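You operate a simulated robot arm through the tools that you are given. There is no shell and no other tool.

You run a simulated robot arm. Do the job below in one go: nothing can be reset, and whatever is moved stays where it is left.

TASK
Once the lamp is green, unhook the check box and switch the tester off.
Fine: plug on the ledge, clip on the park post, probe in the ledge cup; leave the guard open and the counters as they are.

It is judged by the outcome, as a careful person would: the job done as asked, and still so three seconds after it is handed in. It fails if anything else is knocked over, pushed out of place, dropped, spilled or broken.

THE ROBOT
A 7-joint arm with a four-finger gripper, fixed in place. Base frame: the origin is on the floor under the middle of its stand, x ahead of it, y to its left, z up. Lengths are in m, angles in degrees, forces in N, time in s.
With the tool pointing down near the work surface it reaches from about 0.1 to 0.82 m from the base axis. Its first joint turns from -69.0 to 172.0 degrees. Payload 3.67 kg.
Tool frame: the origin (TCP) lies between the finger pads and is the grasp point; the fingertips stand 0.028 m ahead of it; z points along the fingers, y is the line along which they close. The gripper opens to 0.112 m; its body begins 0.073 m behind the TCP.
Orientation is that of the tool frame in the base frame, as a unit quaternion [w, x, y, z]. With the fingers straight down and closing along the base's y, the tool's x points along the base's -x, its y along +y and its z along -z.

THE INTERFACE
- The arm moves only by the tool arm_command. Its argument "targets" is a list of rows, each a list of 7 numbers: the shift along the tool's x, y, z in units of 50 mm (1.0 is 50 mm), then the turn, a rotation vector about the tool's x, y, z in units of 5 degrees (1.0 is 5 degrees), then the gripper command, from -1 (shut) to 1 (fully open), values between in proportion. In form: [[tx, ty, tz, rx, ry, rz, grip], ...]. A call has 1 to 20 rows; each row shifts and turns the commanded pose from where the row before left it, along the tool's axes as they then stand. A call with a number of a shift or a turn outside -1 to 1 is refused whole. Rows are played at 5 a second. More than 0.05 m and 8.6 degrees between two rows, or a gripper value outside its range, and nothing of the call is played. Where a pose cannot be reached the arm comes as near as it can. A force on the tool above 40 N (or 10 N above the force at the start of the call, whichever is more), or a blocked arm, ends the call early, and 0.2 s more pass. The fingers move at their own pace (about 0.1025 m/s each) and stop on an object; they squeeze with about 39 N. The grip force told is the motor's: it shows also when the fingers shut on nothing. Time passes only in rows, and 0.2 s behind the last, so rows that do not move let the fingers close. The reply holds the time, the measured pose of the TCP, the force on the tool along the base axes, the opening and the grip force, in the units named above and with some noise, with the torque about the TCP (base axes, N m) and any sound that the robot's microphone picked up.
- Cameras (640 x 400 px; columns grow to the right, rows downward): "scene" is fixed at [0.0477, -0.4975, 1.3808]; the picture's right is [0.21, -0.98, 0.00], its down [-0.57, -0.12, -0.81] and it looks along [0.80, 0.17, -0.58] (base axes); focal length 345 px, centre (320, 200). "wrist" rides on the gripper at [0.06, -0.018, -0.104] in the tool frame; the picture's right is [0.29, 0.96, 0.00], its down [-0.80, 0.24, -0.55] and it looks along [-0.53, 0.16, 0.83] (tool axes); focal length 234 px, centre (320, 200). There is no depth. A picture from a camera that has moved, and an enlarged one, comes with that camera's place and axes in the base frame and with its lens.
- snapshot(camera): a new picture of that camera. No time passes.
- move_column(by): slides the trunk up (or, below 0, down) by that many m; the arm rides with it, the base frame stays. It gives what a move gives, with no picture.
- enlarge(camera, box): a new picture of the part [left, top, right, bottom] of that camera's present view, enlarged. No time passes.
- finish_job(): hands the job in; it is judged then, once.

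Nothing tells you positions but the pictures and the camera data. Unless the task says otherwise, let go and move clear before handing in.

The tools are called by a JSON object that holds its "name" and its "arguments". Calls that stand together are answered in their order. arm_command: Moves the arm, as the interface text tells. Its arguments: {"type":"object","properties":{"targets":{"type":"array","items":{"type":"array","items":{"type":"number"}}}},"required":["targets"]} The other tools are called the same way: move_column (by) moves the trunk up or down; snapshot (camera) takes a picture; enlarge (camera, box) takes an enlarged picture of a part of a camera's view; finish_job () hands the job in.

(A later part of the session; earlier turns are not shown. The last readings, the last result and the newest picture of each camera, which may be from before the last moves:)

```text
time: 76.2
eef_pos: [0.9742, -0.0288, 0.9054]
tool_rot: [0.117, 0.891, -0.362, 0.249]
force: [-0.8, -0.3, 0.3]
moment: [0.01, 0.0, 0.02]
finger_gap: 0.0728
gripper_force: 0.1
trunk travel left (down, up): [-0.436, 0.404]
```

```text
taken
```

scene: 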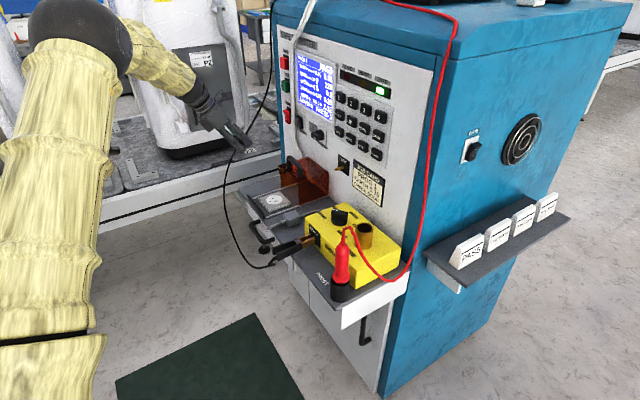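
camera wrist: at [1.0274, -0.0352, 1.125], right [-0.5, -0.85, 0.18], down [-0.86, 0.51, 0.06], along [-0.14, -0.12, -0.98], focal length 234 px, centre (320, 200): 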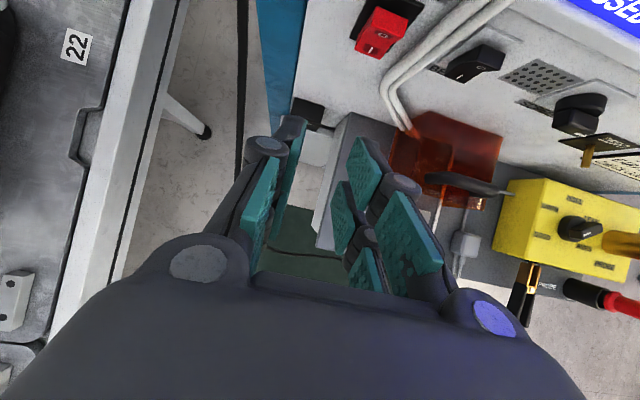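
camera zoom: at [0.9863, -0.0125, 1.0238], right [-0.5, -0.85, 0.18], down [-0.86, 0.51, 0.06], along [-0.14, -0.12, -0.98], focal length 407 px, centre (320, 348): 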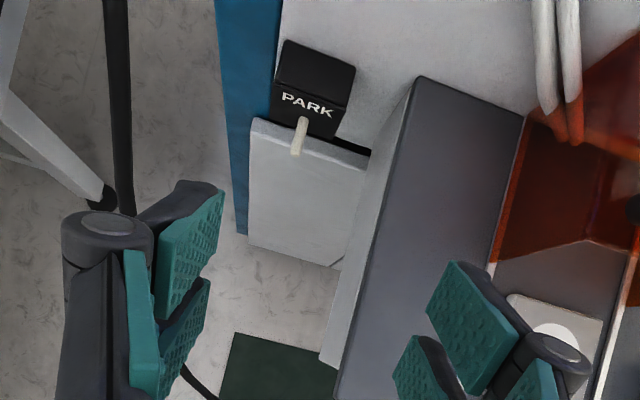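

Pin geometry is now well determined: it runs along the panel normal from about (1.093,-0.126) to tip (1.076,-0.109) at z≈0.707, with nothing in front of it. Now I'll go to the clip: move back above it.

{"name": "arm_command", "arguments": {"targets": [[-0.203, 0.952, -0.145, 0, 0, 0, 0.1], [-0.203, 0.952, -0.145, 0, 0, 0, 0.1], [-0.203, 0.952, -0.145, 0, 0, 0, 0.1], [-0.203, 0.952, -0.145, 0, 0, 0, 0.1], [-0.203, 0.952, -0.145, 0, 0, 0, 0.1], [-0.203, 0.952, -0.145, 0, 0, 0, 0.1], [-0.203, 0.952, -0.145, 0, 0, 0, 0.1], [-0.203, 0.952, -0.145, 0, 0, 0, 0.1], [-0.203, 0.952, -0.145, 0.39, 0, 0, 0.1], [0, 0, 0, 0, 0, 0, 0.1]]}}

{"name": "snapshot", "arguments": {"camera": "wrist"}}

{"name": "snapshot", "arguments": {"camera": "scene"}}

```text
time: 78.4
eef_pos: [0.5923, -0.2528, 0.9238]
tool_rot: [0.101, 0.893, -0.359, 0.253]
force: [0.7, -0.1, -0.5]
moment: [0.03, 0.03, 0.01]
finger_gap: 0.0615
gripper_force: 0.1
trunk travel left (down, up): [-0.436, 0.404]
```

```text
taken
camera wrist: at [0.6021, -0.2376, 1.0431], right [-0.49, -0.86, 0.15], down [-0.87, 0.5, 0.05], along [-0.12, -0.11, -0.99], focal length 234 px, centre (320, 200)
```

wrist: 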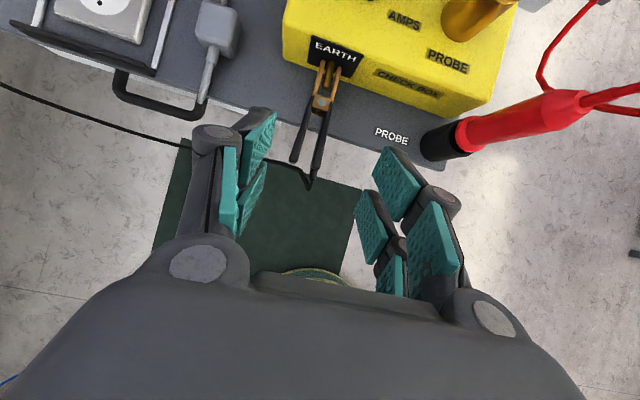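

```text
taken
```

scene: 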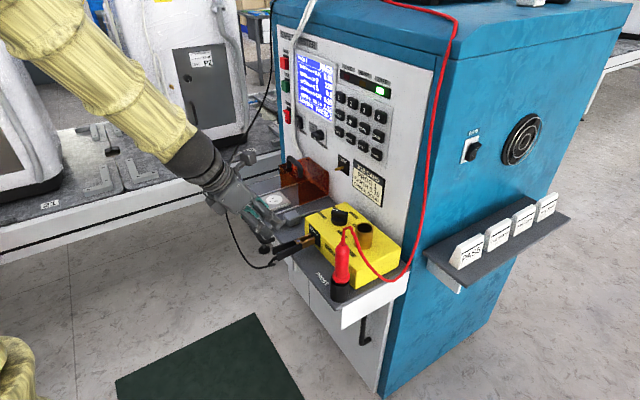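

Tracking is exact. The clip is right between the fingers' view; I'll measure it in detail.

{"name": "enlarge", "arguments": {"camera": "wrist", "box": [270, 30, 370, 200]}}

{"name": "enlarge", "arguments": {"camera": "scene", "box": [255, 215, 345, 285]}}

```text
2.35 times, centred on (320, 115) of wrist
camera zoom: at [0.6021, -0.2376, 1.0431], right [-0.49, -0.86, 0.15], down [-0.87, 0.5, 0.05], along [-0.12, -0.11, -0.99], focal length 551 px, centre (320, 400)
```

zoom: 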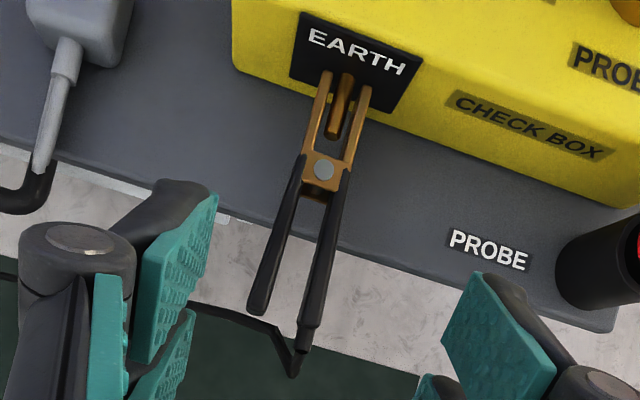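

```text
5.71 times, centred on (300, 250) of scene
camera zoom: at [0.0477, -0.4975, 1.3808], right [0.21, -0.98, 0.0], down [-0.57, -0.12, -0.81], along [0.8, 0.17, -0.58], focal length 1971 px, centre (434, -86)
```

zoom: 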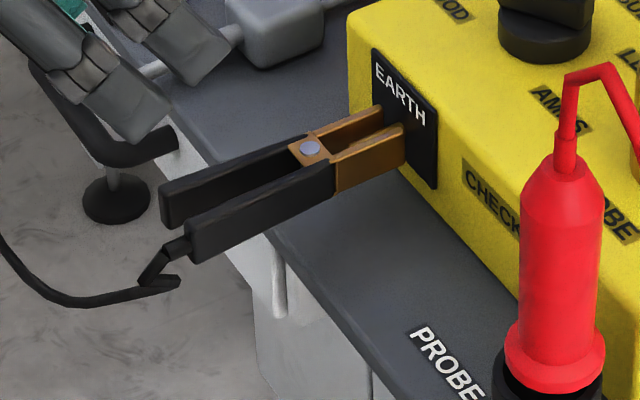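

Clip axis is at e1≈-0.2285, with the handles about 34 mm wide at their ends. I'll descend onto the handles, part way first.

{"name": "arm_command", "arguments": {"targets": [[-0.148, -0.02, 0.863, 0, 0, 0, 0.1], [-0.148, -0.02, 0.863, 0, 0, 0, 0.1], [0, 0, 0, 0, 0, 0, 0.1]]}}

{"name": "enlarge", "arguments": {"camera": "wrist", "box": [210, 30, 430, 300]}}

{"name": "enlarge", "arguments": {"camera": "scene", "box": [240, 200, 350, 290]}}

```text
time: 79.2
eef_pos: [0.62, -0.2747, 0.8478]
tool_rot: [0.09, 0.891, -0.365, 0.255]
force: [-0.8, 0.0, -0.9]
moment: [-0.02, 0.02, -0.02]
finger_gap: 0.0618
gripper_force: 0.1
trunk travel left (down, up): [-0.436, 0.404]
```

```text
1.48 times, centred on (320, 165) of wrist
camera zoom: at [0.6285, -0.2624, 0.9676], right [-0.49, -0.86, 0.12], down [-0.86, 0.5, 0.05], along [-0.11, -0.08, -0.99], focal length 347 px, centre (320, 252)
```

zoom: 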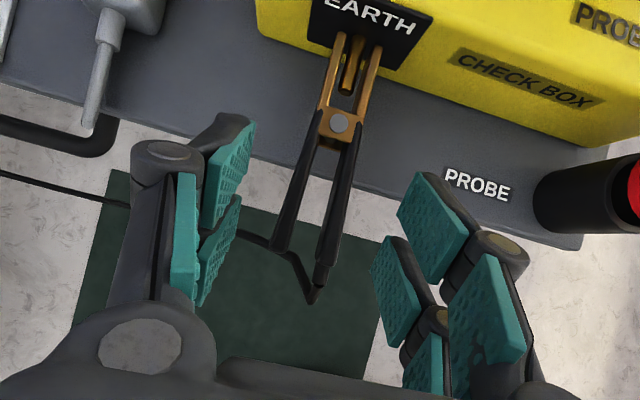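

```text
4.44 times, centred on (295, 245) of scene
camera zoom: at [0.0477, -0.4975, 1.3808], right [0.21, -0.98, 0.0], down [-0.57, -0.12, -0.81], along [0.8, 0.17, -0.58], focal length 1533 px, centre (431, 0)
```

zoom: 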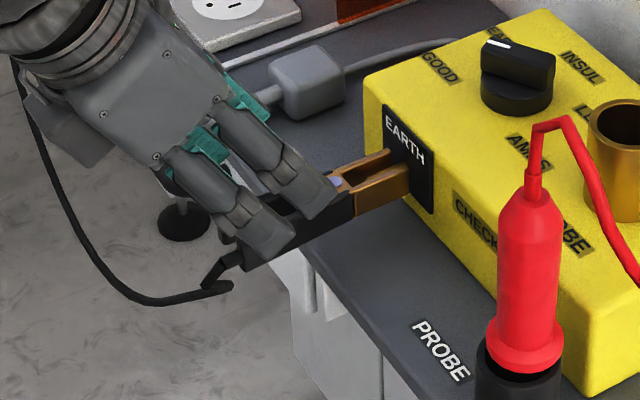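

Slight drift begins again when low, so I'll raise the arm to where it tracks exactly, set the horizontal position, and use the trunk for the vertical descent.

{"name": "arm_command", "arguments": {"targets": [[0.393, 0, -0.64, 0, 0, 0, 0.1], [0.393, 0, -0.64, 0, 0, 0, 0.1], [0.28, -0.02, 0.17, 0, 0, 0, 0.1], [0, 0, 0, 0, 0, 0, 0.1]]}}

{"name": "move_column", "arguments": {"by": -0.07}}

{"name": "enlarge", "arguments": {"camera": "wrist", "box": [210, 30, 430, 300]}}

{"name": "enlarge", "arguments": {"camera": "scene", "box": [240, 200, 350, 290]}}

```text
time: 80.2
eef_pos: [0.6308, -0.2865, 0.9187]
tool_rot: [0.102, 0.892, -0.359, 0.254]
force: [-0.3, -0.2, 0.0]
moment: [-0.02, -0.04, 0.0]
finger_gap: 0.0615
gripper_force: 0.0
trunk travel left (down, up): [-0.436, 0.404]
```

```text
time: 81.3
eef_pos: [0.6301, -0.2867, 0.8476]
tool_rot: [0.101, 0.893, -0.358, 0.255]
force: [0.1, 0.5, 0.1]
moment: [-0.04, 0.01, -0.01]
finger_gap: 0.0615
gripper_force: 0.0
trunk travel left (down, up): [-0.366, 0.474]
```

```text
1.48 times, centred on (320, 165) of wrist
camera zoom: at [0.6403, -0.2709, 0.9671], right [-0.49, -0.86, 0.15], down [-0.87, 0.5, 0.05], along [-0.12, -0.11, -0.99], focal length 347 px, centre (320, 252)
```

zoom: 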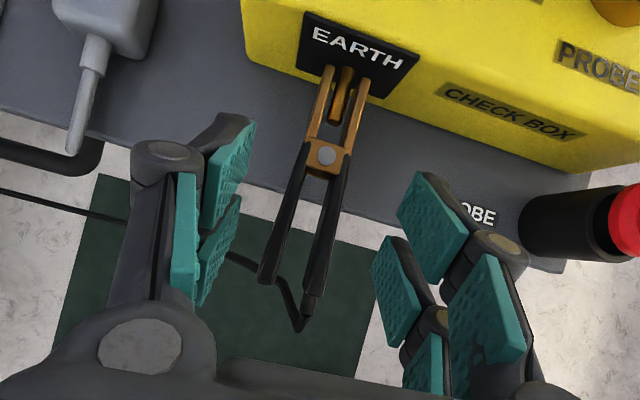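

```text
4.44 times, centred on (295, 245) of scene
camera zoom: at [0.0477, -0.4975, 1.3808], right [0.21, -0.98, 0.0], down [-0.57, -0.12, -0.81], along [0.8, 0.17, -0.58], focal length 1533 px, centre (431, 0)
```

zoom: 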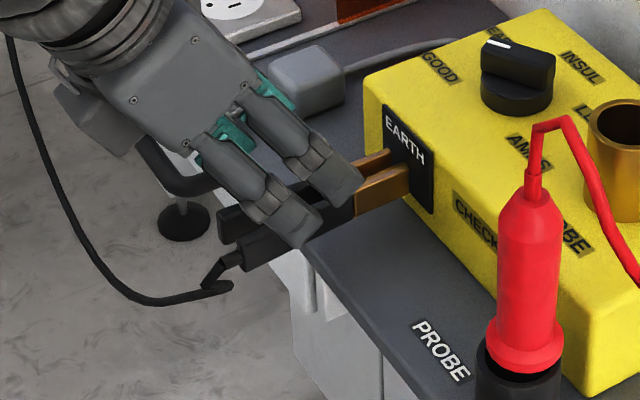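

{"name": "arm_command", "arguments": {"targets": [[0, -0.06, 0, 0, 0, 0, 0.1], [0, 0, 0, 0, 0, 0, 0.1]]}}

{"name": "move_column", "arguments": {"by": -0.045}}

{"name": "snapshot", "arguments": {"camera": "wrist"}}

{"name": "enlarge", "arguments": {"camera": "scene", "box": [240, 200, 350, 290]}}

```text
time: 81.9
eef_pos: [0.6325, -0.2832, 0.8481]
tool_rot: [0.102, 0.892, -0.359, 0.254]
force: [-0.9, 0.6, 0.5]
moment: [-0.01, -0.01, 0.01]
finger_gap: 0.0615
gripper_force: 0.0
trunk travel left (down, up): [-0.366, 0.474]
```

```text
time: 82.7
eef_pos: [0.6328, -0.2834, 0.8044]
tool_rot: [0.102, 0.892, -0.359, 0.254]
force: [0.5, 0.1, 0.3]
moment: [-0.04, 0.0, -0.01]
finger_gap: 0.0616
gripper_force: 0.1
trunk travel left (down, up): [-0.321, 0.519]
```

```text
taken
camera wrist: at [0.6425, -0.2684, 0.922], right [-0.49, -0.86, 0.15], down [-0.87, 0.5, 0.05], along [-0.12, -0.11, -0.99], focal length 234 px, centre (320, 200)
```

wrist: 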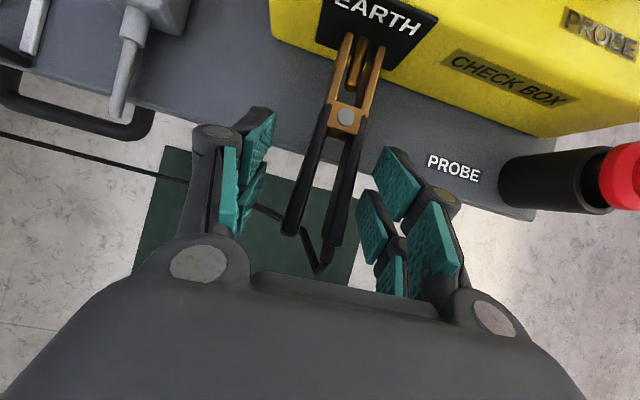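

```text
4.44 times, centred on (295, 245) of scene
camera zoom: at [0.0477, -0.4975, 1.3808], right [0.21, -0.98, 0.0], down [-0.57, -0.12, -0.81], along [0.8, 0.17, -0.58], focal length 1533 px, centre (431, 0)
```

zoom: 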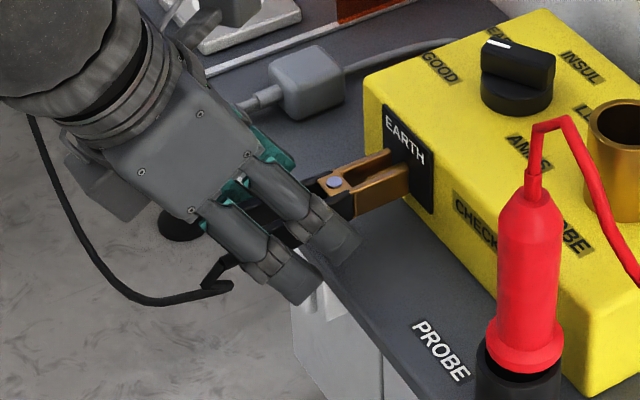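

The handles are between the fingers. Closing to squeeze the clip open.

{"name": "arm_command", "arguments": {"targets": [[0, 0, 0, 0, 0, 0, -0.5], [0, 0, 0, 0, 0, 0, -1], [0, 0, 0, 0, 0, 0, -1], [0, 0, 0, 0, 0, 0, -1]]}}

{"name": "snapshot", "arguments": {"camera": "wrist"}}

{"name": "enlarge", "arguments": {"camera": "wrist", "box": [260, 20, 420, 200]}}

{"name": "enlarge", "arguments": {"camera": "scene", "box": [270, 210, 350, 280]}}

```text
time: 83.7
eef_pos: [0.6333, -0.2825, 0.8027]
tool_rot: [0.102, 0.892, -0.359, 0.254]
force: [-0.8, -0.4, 0.0]
moment: [0.0, -0.02, 0.02]
finger_gap: 0.0308
gripper_force: 39.2
trunk travel left (down, up): [-0.321, 0.519]
```

```text
taken
camera wrist: at [0.6427, -0.2685, 0.9217], right [-0.49, -0.86, 0.15], down [-0.87, 0.5, 0.05], along [-0.12, -0.11, -0.99], focal length 234 px, centre (320, 200)
```

wrist: 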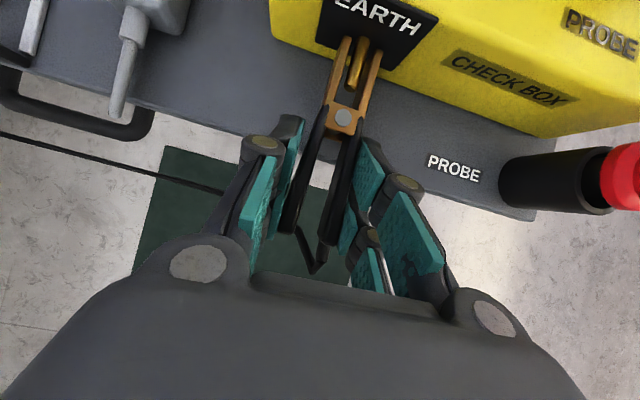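

```text
2.22 times, centred on (340, 110) of wrist
camera zoom: at [0.6427, -0.2685, 0.9217], right [-0.49, -0.86, 0.15], down [-0.87, 0.5, 0.05], along [-0.12, -0.11, -0.99], focal length 520 px, centre (276, 400)
```

zoom: 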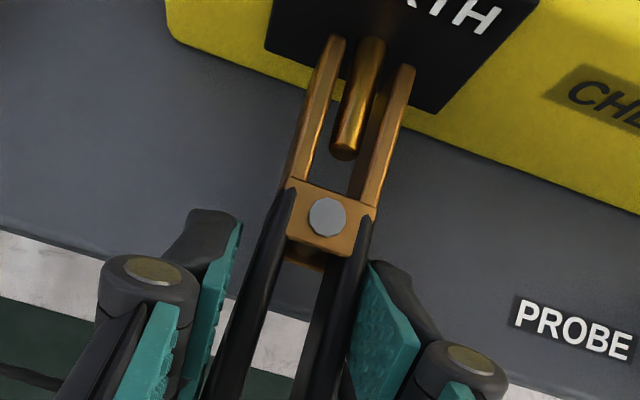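

```text
5.71 times, centred on (310, 245) of scene
camera zoom: at [0.0477, -0.4975, 1.3808], right [0.21, -0.98, 0.0], down [-0.57, -0.12, -0.81], along [0.8, 0.17, -0.58], focal length 1971 px, centre (377, -57)
```

zoom: 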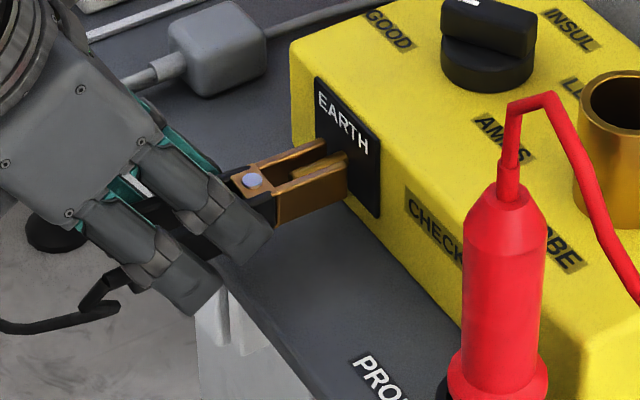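

The clip is held, its fork straddling the lug. I'll pull straight out along the panel normal.

{"name": "arm_command", "arguments": {"targets": [[-0.17, 0, -0.105, 0, 0, 0, -1], [-0.17, 0, -0.105, 0, 0, 0, -1], [-0.17, 0, -0.105, 0, 0, 0, -1], [0, 0, 0, 0, 0, 0, -1]]}}

{"name": "enlarge", "arguments": {"camera": "wrist", "box": [260, 20, 420, 200]}}

{"name": "enlarge", "arguments": {"camera": "scene", "box": [270, 210, 350, 280]}}

```text
time: 84.7
eef_pos: [0.6113, -0.2632, 0.8017]
tool_rot: [0.102, 0.893, -0.359, 0.254]
force: [-0.7, -0.6, 0.3]
moment: [0.05, -0.01, 0.02]
finger_gap: 0.0308
gripper_force: 39.1
trunk travel left (down, up): [-0.321, 0.519]
```

```text
2.22 times, centred on (340, 110) of wrist
camera zoom: at [0.621, -0.2477, 0.9216], right [-0.49, -0.86, 0.15], down [-0.87, 0.5, 0.05], along [-0.12, -0.11, -0.99], focal length 520 px, centre (276, 400)
```

zoom: 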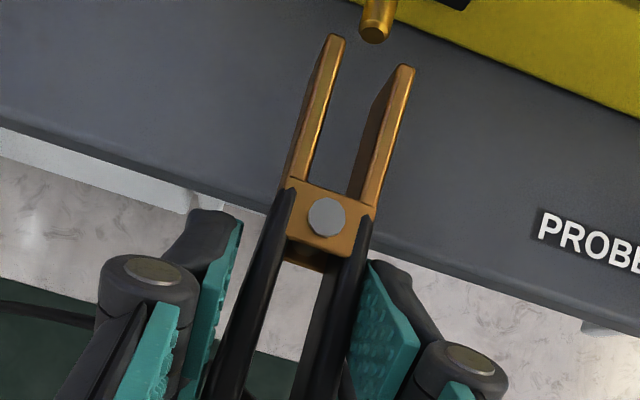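

```text
5.71 times, centred on (310, 245) of scene
camera zoom: at [0.0477, -0.4975, 1.3808], right [0.21, -0.98, 0.0], down [-0.57, -0.12, -0.81], along [0.8, 0.17, -0.58], focal length 1971 px, centre (377, -57)
```

zoom: 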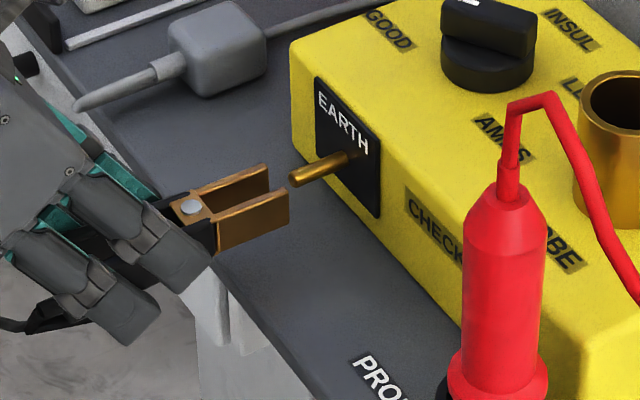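

The clip is free of the lug with no resistance; it is a fork that straddles the post. I'll back it out further, then raise it with the trunk.

{"name": "arm_command", "arguments": {"targets": [[-0.42, 0, -0.26, 0, 0, 0, -1], [-0.42, 0, -0.26, 0, 0, 0, -1], [0, 0, 0, 0, 0, 0, -1]]}}

{"name": "move_column", "arguments": {"by": 0.13}}

{"name": "snapshot", "arguments": {"camera": "wrist"}}

{"name": "snapshot", "arguments": {"camera": "scene"}}

```text
time: 85.5
eef_pos: [0.5744, -0.2272, 0.803]
tool_rot: [0.102, 0.892, -0.359, 0.254]
force: [-0.6, 0.2, 0.0]
moment: [-0.02, 0.01, 0.0]
finger_gap: 0.0307
gripper_force: 39.3
trunk travel left (down, up): [-0.321, 0.519]
```

```text
time: 87.1
eef_pos: [0.5756, -0.2291, 0.9328]
tool_rot: [0.102, 0.892, -0.359, 0.254]
force: [1.0, -1.0, -1.4]
moment: [0.01, 0.0, 0.01]
finger_gap: 0.031
gripper_force: 39.2
trunk travel left (down, up): [-0.451, 0.389]
```

```text
taken
camera wrist: at [0.5847, -0.2139, 1.0511], right [-0.49, -0.86, 0.15], down [-0.87, 0.5, 0.05], along [-0.12, -0.11, -0.99], focal length 234 px, centre (320, 200)
```

wrist: 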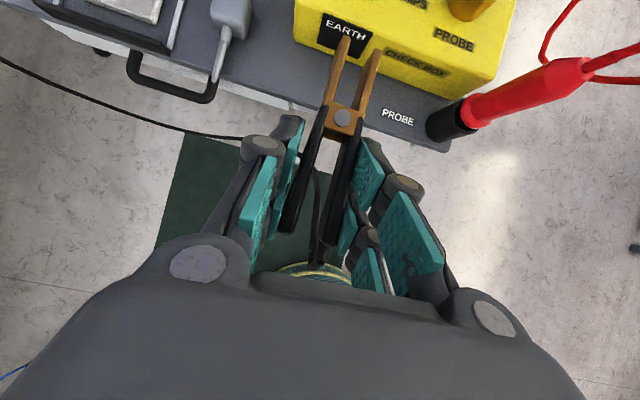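

```text
taken
```

scene: 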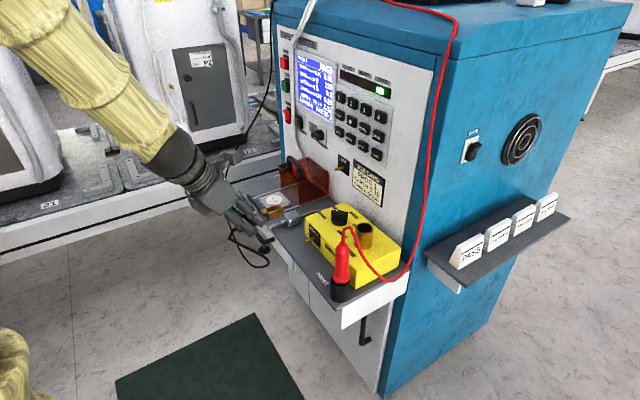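

Clip held firmly. I'll carry it left to a point in front of the PARK post, staying high.

{"name": "arm_command", "arguments": {"targets": [[0.211, -0.865, 0.131, 0, 0, 0, -1], [0.211, -0.865, 0.131, 0, 0, 0, -1], [0.211, -0.865, 0.131, 0, 0, 0, -1], [0.211, -0.865, 0.131, 0, 0, 0, -1], [0.211, -0.865, 0.131, 0, 0, 0, -1], [0.211, -0.865, 0.131, 0, 0, 0, -1], [0.211, -0.865, 0.131, 0, 0, 0, -1], [0.211, -0.865, 0.131, 0, 0, 0, -1], [0.211, -0.865, 0.131, 0, 0, 0, -1], [0.211, -0.865, 0.131, 0, 0, 0, -1], [0, 0, 0, 0, 0, 0, -1]]}}

{"name": "snapshot", "arguments": {"camera": "wrist"}}

{"name": "snapshot", "arguments": {"camera": "scene"}}

```text
time: 89.5
eef_pos: [0.9618, -0.0032, 0.9325]
tool_rot: [0.102, 0.892, -0.36, 0.254]
force: [-0.4, -0.2, 0.1]
moment: [0.01, 0.01, 0.01]
finger_gap: 0.0308
gripper_force: 39.4
trunk travel left (down, up): [-0.451, 0.389]
```

```text
taken
camera wrist: at [0.9714, 0.0121, 1.052], right [-0.49, -0.86, 0.15], down [-0.87, 0.5, 0.05], along [-0.12, -0.11, -0.99], focal length 234 px, centre (320, 200)
```

wrist: 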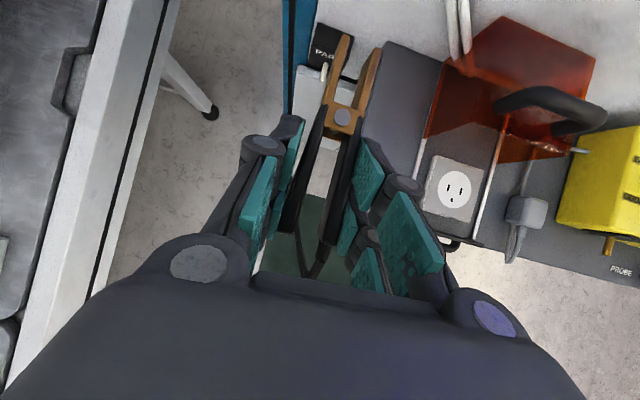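

```text
taken
```

scene: 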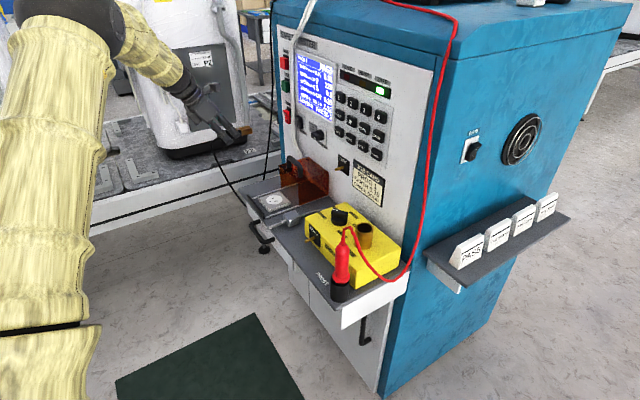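

I'll roll the hand 8° about the clip's axis (leaning left) so the knuckles clear the ledge end, then lower with the trunk in stages.

{"name": "arm_command", "arguments": {"targets": [[0, 0, 0, -0.68, 0, -0.42, -1], [0, 0, 0, -0.68, 0, -0.42, -1], [0, 0, 0, 0, 0, 0, -1]]}}

{"name": "move_column", "arguments": {"by": -0.12}}

{"name": "snapshot", "arguments": {"camera": "wrist"}}

{"name": "snapshot", "arguments": {"camera": "scene"}}

```text
time: 90.3
eef_pos: [0.963, -0.0009, 0.9323]
tool_rot: [0.165, 0.897, -0.341, 0.227]
force: [-0.5, -0.6, -0.1]
moment: [-0.01, -0.02, -0.03]
finger_gap: 0.0306
gripper_force: 39.2
trunk travel left (down, up): [-0.451, 0.389]
```

```text
time: 91.8
eef_pos: [0.9627, -0.0007, 0.8126]
tool_rot: [0.163, 0.898, -0.34, 0.228]
force: [-0.6, 0.5, -1.1]
moment: [0.03, 0.02, 0.0]
finger_gap: 0.0308
gripper_force: 39.8
trunk travel left (down, up): [-0.331, 0.509]
```

```text
taken
camera wrist: at [0.9839, 0.0246, 0.9274], right [-0.47, -0.84, 0.28], down [-0.86, 0.5, 0.08], along [-0.21, -0.2, -0.96], focal length 234 px, centre (320, 200)
```

wrist: 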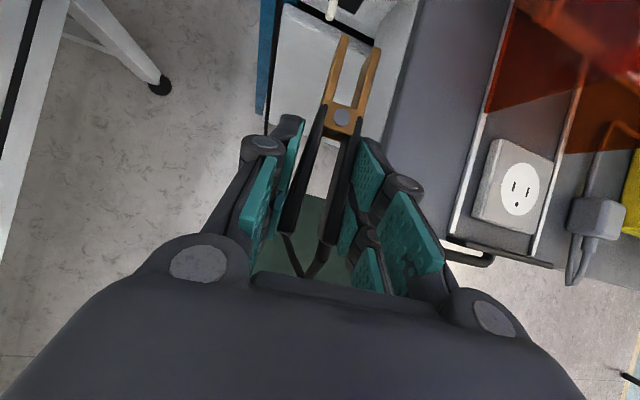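

```text
taken
```

scene: 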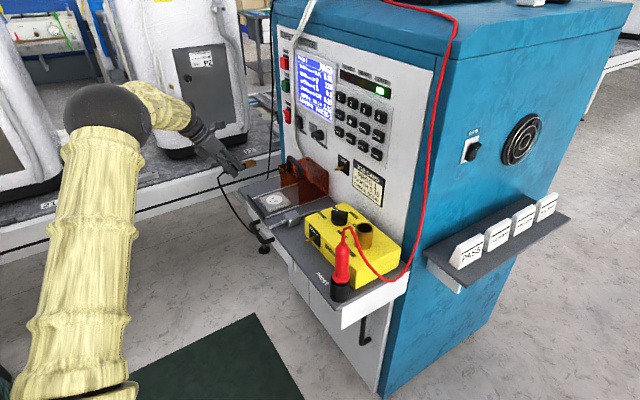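

{"name": "move_column", "arguments": {"by": -0.08}}

{"name": "snapshot", "arguments": {"camera": "wrist"}}

{"name": "enlarge", "arguments": {"camera": "wrist", "box": [260, 0, 440, 150]}}

{"name": "enlarge", "arguments": {"camera": "scene", "box": [190, 120, 320, 230]}}

```text
time: 93.0
eef_pos: [0.9637, -0.0018, 0.7318]
tool_rot: [0.164, 0.897, -0.341, 0.228]
force: [0.3, -0.1, -0.3]
moment: [0.0, 0.01, 0.0]
finger_gap: 0.031
gripper_force: 39.4
trunk travel left (down, up): [-0.251, 0.589]
```

```text
taken
camera wrist: at [0.9838, 0.0246, 0.8475], right [-0.47, -0.84, 0.28], down [-0.86, 0.5, 0.08], along [-0.21, -0.2, -0.96], focal length 234 px, centre (320, 200)
```

wrist: 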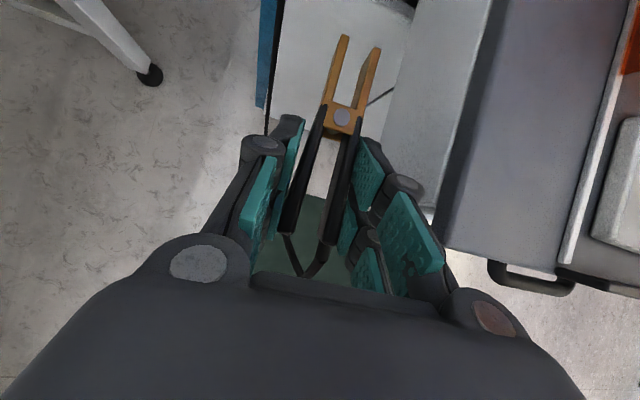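

```text
2.67 times, centred on (350, 75) of wrist
camera zoom: at [0.9838, 0.0246, 0.8475], right [-0.47, -0.84, 0.28], down [-0.86, 0.5, 0.08], along [-0.21, -0.2, -0.96], focal length 624 px, centre (240, 533)
```

zoom: 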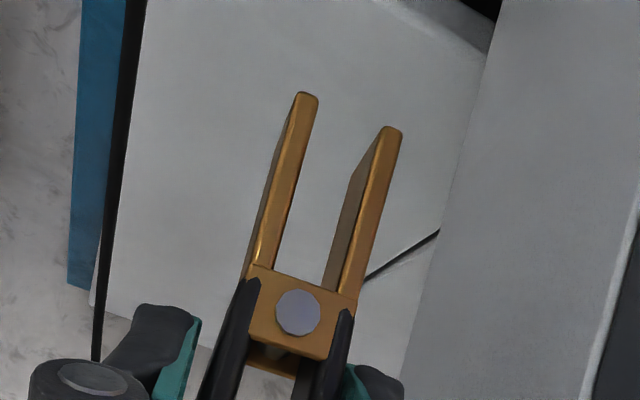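

```text
3.64 times, centred on (255, 175) of scene
camera zoom: at [0.0477, -0.4975, 1.3808], right [0.21, -0.98, 0.0], down [-0.57, -0.12, -0.81], along [0.8, 0.17, -0.58], focal length 1254 px, centre (556, 291)
```

zoom: 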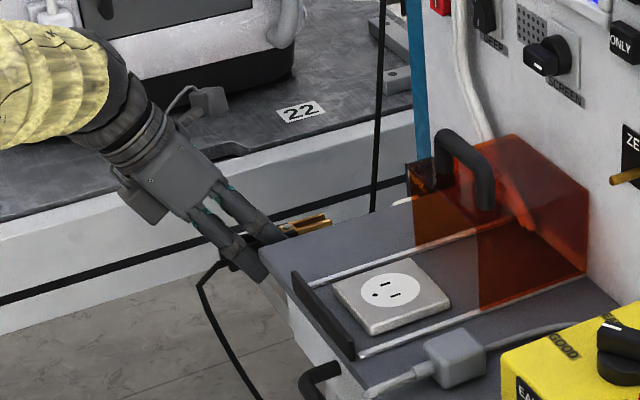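

The pin is just out of the camera's top edge now. I'll lower the last 15 mm with the trunk and advance 6 cm so the pin comes into view before the fork reaches it.

{"name": "move_column", "arguments": {"by": -0.015}}

{"name": "arm_command", "arguments": {"targets": [[0.34, 0, 0.21, 0, 0, 0, -1], [0.34, 0, 0.21, 0, 0, 0, -1], [0.34, 0, 0.21, 0, 0, 0, -1], [0, 0, 0, 0, 0, 0, -1]]}}

{"name": "snapshot", "arguments": {"camera": "wrist"}}

{"name": "enlarge", "arguments": {"camera": "wrist", "box": [280, 0, 420, 130]}}

{"name": "enlarge", "arguments": {"camera": "scene", "box": [220, 130, 320, 210]}}

```text
time: 93.6
eef_pos: [0.963, -0.0015, 0.7176]
tool_rot: [0.163, 0.898, -0.339, 0.229]
force: [-0.2, -0.2, -0.8]
moment: [0.03, 0.0, 0.0]
finger_gap: 0.0307
gripper_force: 39.5
trunk travel left (down, up): [-0.236, 0.604]
```

```text
time: 94.6
eef_pos: [1.0052, -0.044, 0.7161]
tool_rot: [0.164, 0.897, -0.341, 0.228]
force: [0.6, -0.6, -0.6]
moment: [0.03, 0.02, -0.01]
finger_gap: 0.0307
gripper_force: 39.3
trunk travel left (down, up): [-0.236, 0.604]
```

```text
taken
camera wrist: at [1.0262, -0.0171, 0.8311], right [-0.46, -0.84, 0.28], down [-0.86, 0.5, 0.08], along [-0.21, -0.2, -0.96], focal length 234 px, centre (320, 200)
```

wrist: 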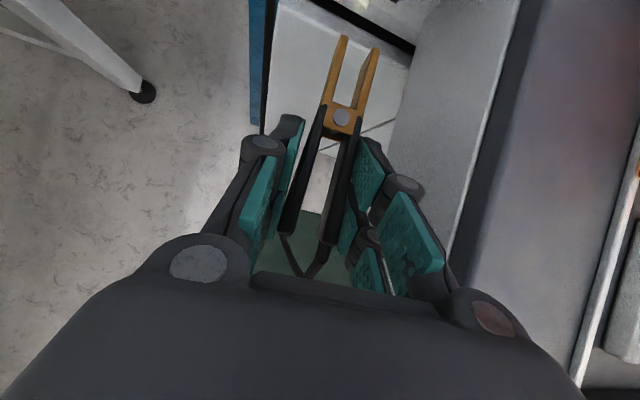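

```text
3.08 times, centred on (350, 65) of wrist
camera zoom: at [1.0262, -0.0171, 0.8311], right [-0.46, -0.84, 0.28], down [-0.86, 0.5, 0.08], along [-0.21, -0.2, -0.96], focal length 720 px, centre (228, 615)
```

zoom: 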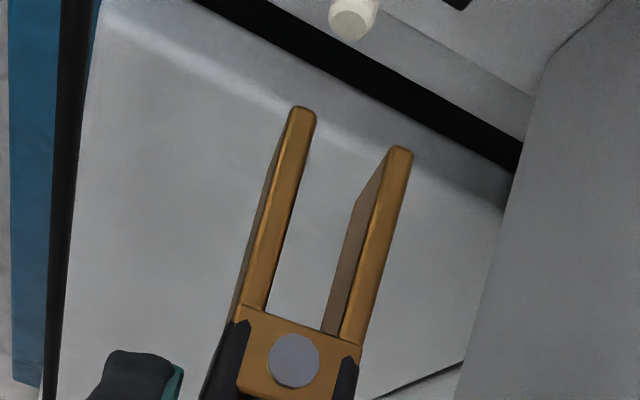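

```text
5.00 times, centred on (270, 170) of scene
camera zoom: at [0.0477, -0.4975, 1.3808], right [0.21, -0.98, 0.0], down [-0.57, -0.12, -0.81], along [0.8, 0.17, -0.58], focal length 1724 px, centre (570, 350)
```

zoom: 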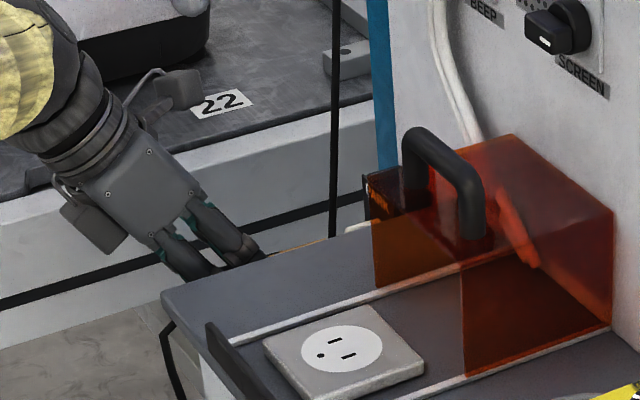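

The pin tip is in view just ahead of the fork. My estimate says the fork needs to shift about 4.5 mm left and 4 mm up; I'll do that and advance 13 mm, stopping just short.

{"name": "arm_command", "arguments": {"targets": [[0.042, -0.08, -0.068, 0, 0, 0, -1], [0.221, 0, 0.136, 0, 0, 0, -1], [0, 0, 0, 0, 0, 0, -1]]}}

{"name": "enlarge", "arguments": {"camera": "wrist", "box": [280, 0, 420, 130]}}

{"name": "snapshot", "arguments": {"camera": "scene"}}

```text
time: 95.4
eef_pos: [1.0171, -0.0492, 0.7199]
tool_rot: [0.164, 0.898, -0.34, 0.228]
force: [-0.4, 0.1, -0.8]
moment: [0.01, 0.03, 0.02]
finger_gap: 0.0306
gripper_force: 38.7
trunk travel left (down, up): [-0.236, 0.604]
```

```text
3.08 times, centred on (350, 65) of wrist
camera zoom: at [1.0383, -0.0222, 0.8352], right [-0.46, -0.84, 0.28], down [-0.86, 0.5, 0.08], along [-0.21, -0.2, -0.96], focal length 720 px, centre (228, 615)
```

zoom: 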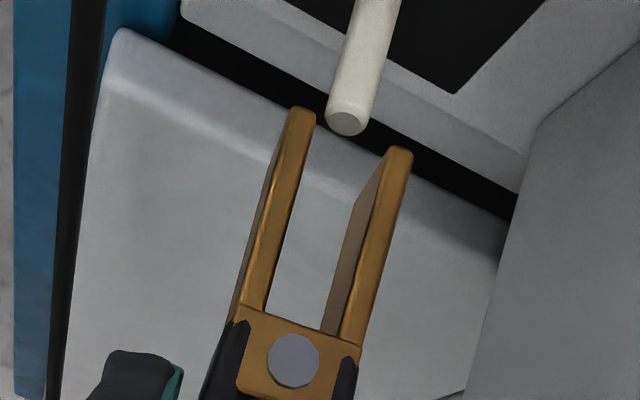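

```text
taken
```

scene: 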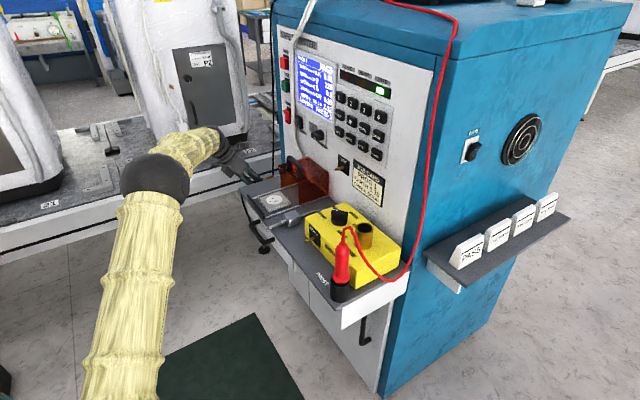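

The pin lines up between the fork plates (within about 1 mm). I'll advance in small steps with force monitoring.

{"name": "arm_command", "arguments": {"targets": [[0.102, 0.012, 0.063, 0, 0, 0, -1], [0.102, 0, 0.063, 0, 0, 0, -1], [0, 0, 0, 0, 0, 0, -1]]}}

{"name": "enlarge", "arguments": {"camera": "wrist", "box": [280, 0, 420, 130]}}

```text
time: 96.2
eef_pos: [1.0261, -0.0571, 0.721]
tool_rot: [0.165, 0.897, -0.34, 0.228]
force: [-0.6, -0.2, -0.2]
moment: [0.01, 0.02, 0.0]
finger_gap: 0.0305
gripper_force: 38.7
trunk travel left (down, up): [-0.236, 0.604]
```

```text
3.08 times, centred on (350, 65) of wrist
camera zoom: at [1.0476, -0.0311, 0.836], right [-0.47, -0.84, 0.28], down [-0.86, 0.5, 0.08], along [-0.21, -0.2, -0.96], focal length 720 px, centre (228, 615)
```

zoom: 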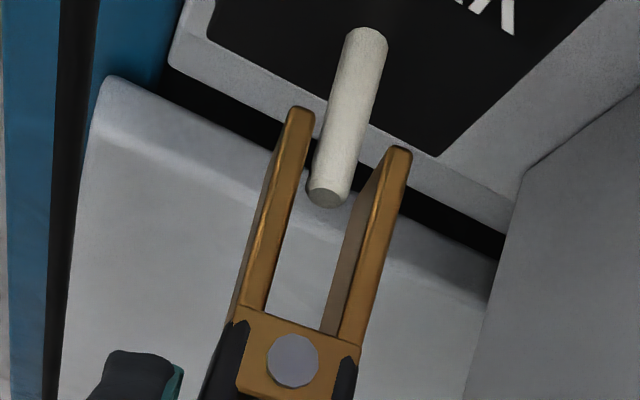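

The fork is going over the pin freely. I'll advance another 13 mm.

{"name": "arm_command", "arguments": {"targets": [[0.11, 0.008, 0.068, 0, 0, 0, -1], [0.11, 0, 0.068, 0, 0, 0, -1], [0, 0, 0, 0, 0, 0, -1]]}}

{"name": "enlarge", "arguments": {"camera": "wrist", "box": [280, 0, 420, 130]}}

{"name": "snapshot", "arguments": {"camera": "wrist"}}

```text
time: 97.0
eef_pos: [1.0361, -0.0677, 0.7191]
tool_rot: [0.163, 0.898, -0.34, 0.228]
force: [-0.1, -0.3, -1.5]
moment: [0.0, 0.04, 0.02]
finger_gap: 0.0307
gripper_force: 38.5
trunk travel left (down, up): [-0.236, 0.604]
```

```text
3.08 times, centred on (350, 65) of wrist
camera zoom: at [1.0569, -0.0411, 0.8351], right [-0.47, -0.84, 0.28], down [-0.86, 0.5, 0.08], along [-0.21, -0.2, -0.96], focal length 720 px, centre (228, 615)
```

zoom: 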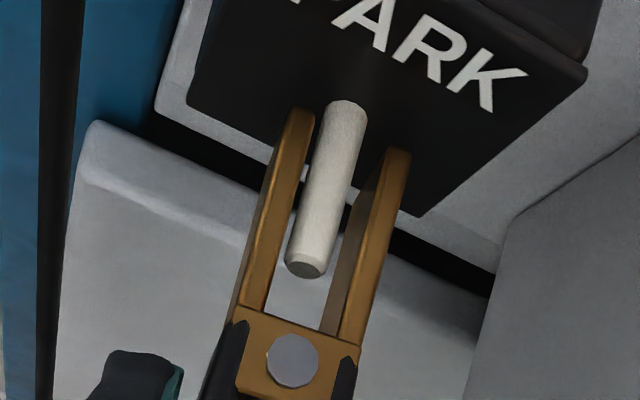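

```text
taken
camera wrist: at [1.0569, -0.0411, 0.8351], right [-0.47, -0.84, 0.28], down [-0.86, 0.5, 0.08], along [-0.21, -0.2, -0.96], focal length 234 px, centre (320, 200)
```

wrist: 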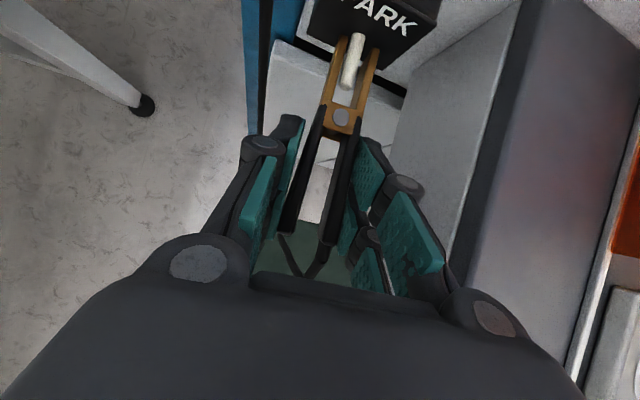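

The pin is now well inside the fork. I'll check the vertical relation from the scene camera before releasing.

{"name": "enlarge", "arguments": {"camera": "scene", "box": [245, 145, 305, 195]}}

{"name": "enlarge", "arguments": {"camera": "wrist", "box": [310, 10, 400, 130]}}

```text
8.00 times, centred on (275, 170) of scene
camera zoom: at [0.0477, -0.4975, 1.3808], right [0.21, -0.98, 0.0], down [-0.57, -0.12, -0.81], along [0.8, 0.17, -0.58], focal length 2759 px, centre (680, 440)
```

zoom: 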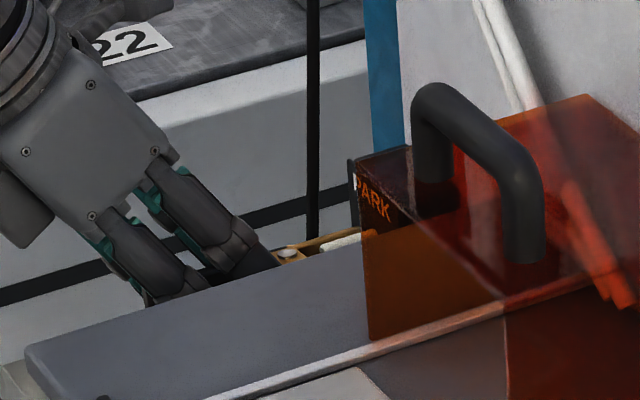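

```text
3.33 times, centred on (355, 70) of wrist
camera zoom: at [1.0569, -0.0411, 0.8351], right [-0.47, -0.84, 0.28], down [-0.86, 0.5, 0.08], along [-0.21, -0.2, -0.96], focal length 781 px, centre (203, 633)
```

zoom: 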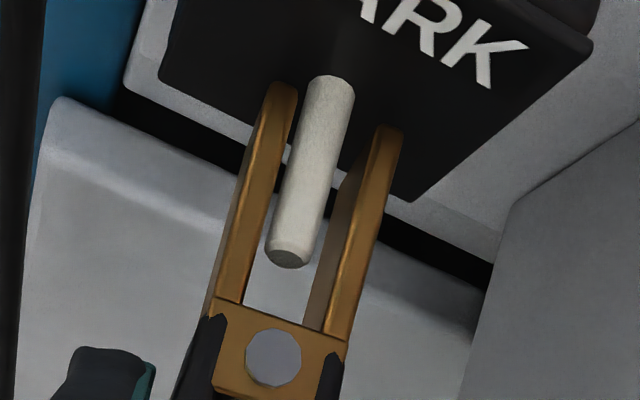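

The pin lies between the plates, about 3 mm above mid-height. I'll raise 2.5 mm and then release the clip gently.

{"name": "arm_command", "arguments": {"targets": [[0.026, 0.025, -0.042, 0, 0, 0, -1], [0, 0, 0, 0, 0, 0, -1]]}}

{"name": "enlarge", "arguments": {"camera": "wrist", "box": [310, 10, 400, 130]}}

{"name": "enlarge", "arguments": {"camera": "scene", "box": [260, 160, 290, 185]}}

```text
time: 97.6
eef_pos: [1.0353, -0.0663, 0.7222]
tool_rot: [0.163, 0.898, -0.34, 0.228]
force: [0.6, -0.2, -0.5]
moment: [0.03, 0.02, 0.01]
finger_gap: 0.0308
gripper_force: 39.3
trunk travel left (down, up): [-0.236, 0.604]
```

```text
3.33 times, centred on (355, 70) of wrist
camera zoom: at [1.0563, -0.0416, 0.8376], right [-0.46, -0.84, 0.28], down [-0.86, 0.5, 0.08], along [-0.21, -0.2, -0.96], focal length 781 px, centre (203, 633)
```

zoom: 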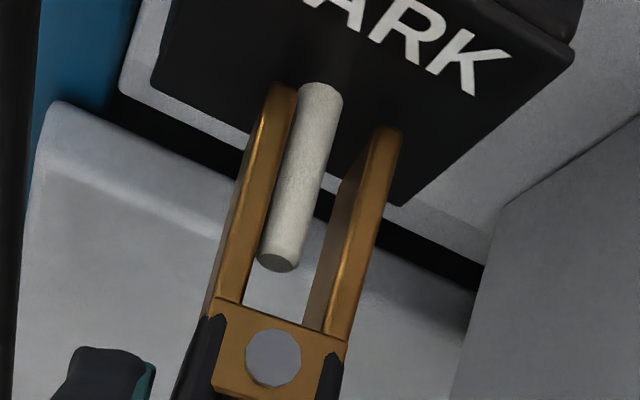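

```text
16.00 times, centred on (275, 172) of scene
camera zoom: at [0.0477, -0.4975, 1.3808], right [0.21, -0.98, 0.0], down [-0.57, -0.12, -0.81], along [0.8, 0.17, -0.58], focal length 5518 px, centre (1040, 640)
```

zoom: 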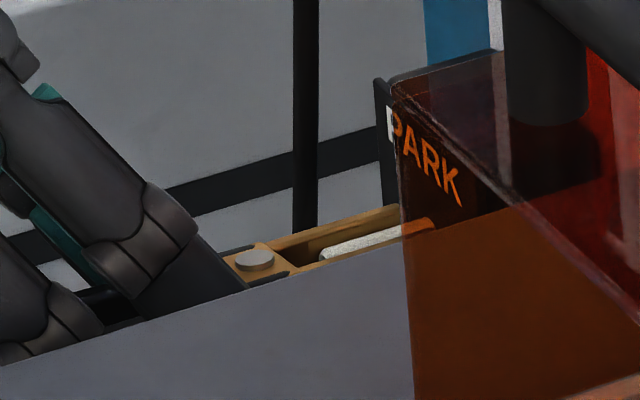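

Well centered. Releasing the clip slowly.

{"name": "arm_command", "arguments": {"targets": [[0, 0, 0, 0, 0, 0, -0.4], [0, 0, 0, 0, 0, 0, -0.3], [0, 0, 0, 0, 0, 0, -0.2], [0, 0, 0, 0, 0, 0, -0.2], [0, 0, 0, 0, 0, 0, -0.2]]}}

{"name": "snapshot", "arguments": {"camera": "wrist"}}

{"name": "enlarge", "arguments": {"camera": "wrist", "box": [290, 10, 400, 150]}}

{"name": "enlarge", "arguments": {"camera": "scene", "box": [240, 150, 300, 195]}}

```text
time: 98.8
eef_pos: [1.0355, -0.0674, 0.7221]
tool_rot: [0.164, 0.897, -0.341, 0.228]
force: [0.2, 0.0, -0.2]
moment: [0.0, -0.04, -0.01]
finger_gap: 0.0448
gripper_force: 0.0
trunk travel left (down, up): [-0.236, 0.604]
```

```text
taken
camera wrist: at [1.0562, -0.0417, 0.8377], right [-0.47, -0.84, 0.28], down [-0.86, 0.5, 0.08], along [-0.21, -0.2, -0.96], focal length 234 px, centre (320, 200)
```

wrist: 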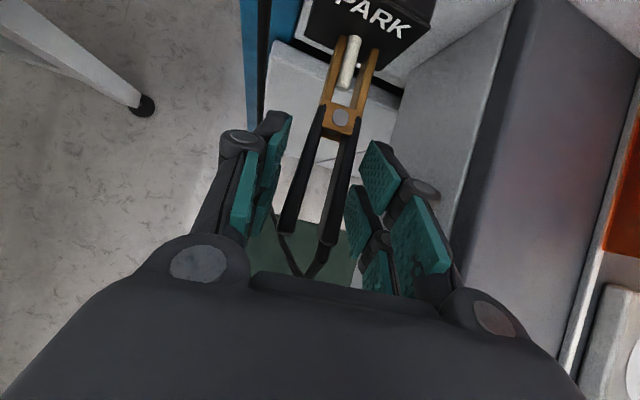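

```text
2.86 times, centred on (345, 80) of wrist
camera zoom: at [1.0562, -0.0417, 0.8377], right [-0.47, -0.84, 0.28], down [-0.86, 0.5, 0.08], along [-0.21, -0.2, -0.96], focal length 669 px, centre (249, 543)
```

zoom: 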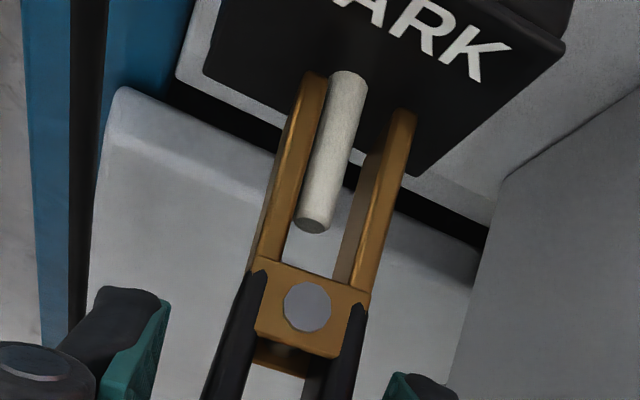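

```text
8.89 times, centred on (270, 172) of scene
camera zoom: at [0.0477, -0.4975, 1.3808], right [0.21, -0.98, 0.0], down [-0.57, -0.12, -0.81], along [0.8, 0.17, -0.58], focal length 3065 px, centre (764, 444)
```

zoom: 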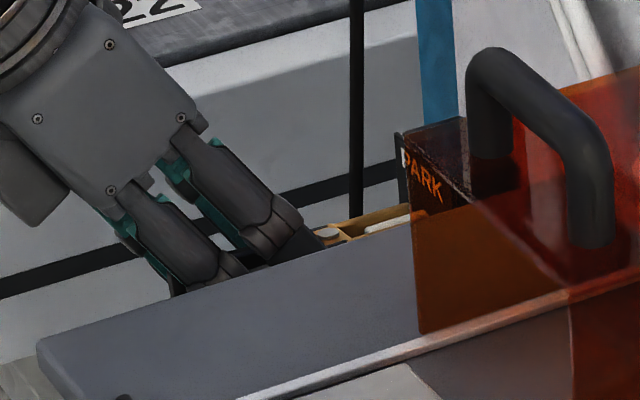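

The clip stays on the post, latched, with the fingers clear. I'll raise the hand straight up with the trunk.

{"name": "arm_command", "arguments": {"targets": [[0, 0, 0, 0, 0, 0, -0.1], [0, 0, 0, 0, 0, 0, -0.1]]}}

{"name": "move_column", "arguments": {"by": 0.06}}

{"name": "snapshot", "arguments": {"camera": "wrist"}}

{"name": "enlarge", "arguments": {"camera": "wrist", "box": [270, 0, 410, 150]}}

{"name": "snapshot", "arguments": {"camera": "scene"}}

```text
time: 99.4
eef_pos: [1.0346, -0.0685, 0.7223]
tool_rot: [0.163, 0.898, -0.339, 0.228]
force: [0.2, 0.4, 0.4]
moment: [0.03, -0.02, 0.0]
finger_gap: 0.0503
gripper_force: 0.1
trunk travel left (down, up): [-0.236, 0.604]
```

```text
time: 100.4
eef_pos: [1.0354, -0.0677, 0.7822]
tool_rot: [0.165, 0.897, -0.341, 0.228]
force: [0.1, -0.4, -0.3]
moment: [-0.04, 0.01, -0.01]
finger_gap: 0.0504
gripper_force: 0.1
trunk travel left (down, up): [-0.296, 0.544]
```

```text
taken
camera wrist: at [1.0564, -0.0417, 0.8971], right [-0.46, -0.84, 0.28], down [-0.86, 0.5, 0.08], along [-0.21, -0.2, -0.96], focal length 234 px, centre (320, 200)
```

wrist: 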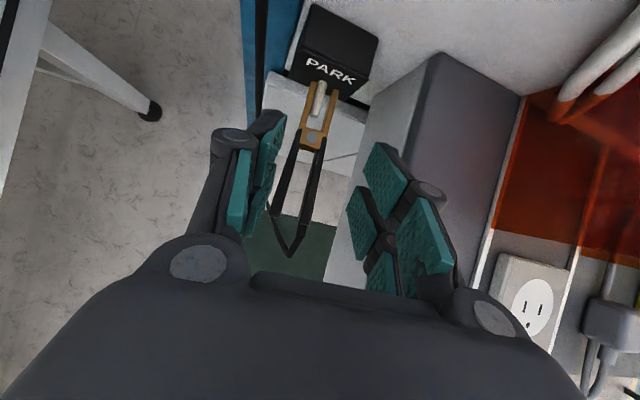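

```text
2.67 times, centred on (340, 75) of wrist
camera zoom: at [1.0564, -0.0417, 0.8971], right [-0.46, -0.84, 0.28], down [-0.86, 0.5, 0.08], along [-0.21, -0.2, -0.96], focal length 624 px, centre (267, 533)
```

zoom: 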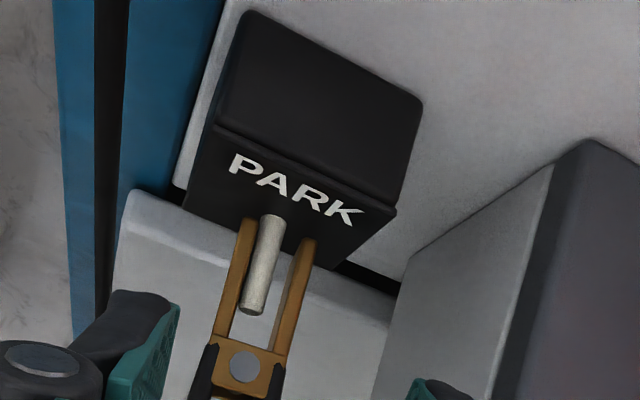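

```text
taken
```

scene: 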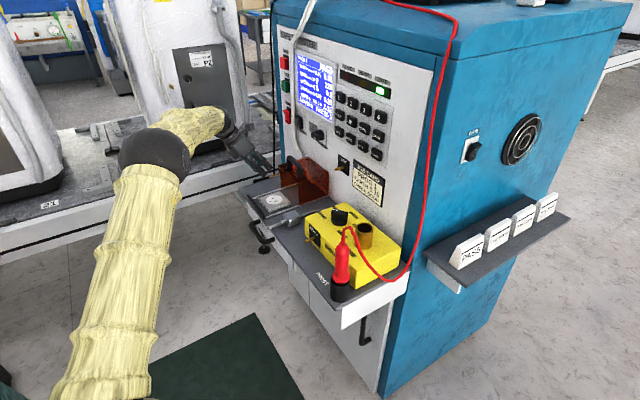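

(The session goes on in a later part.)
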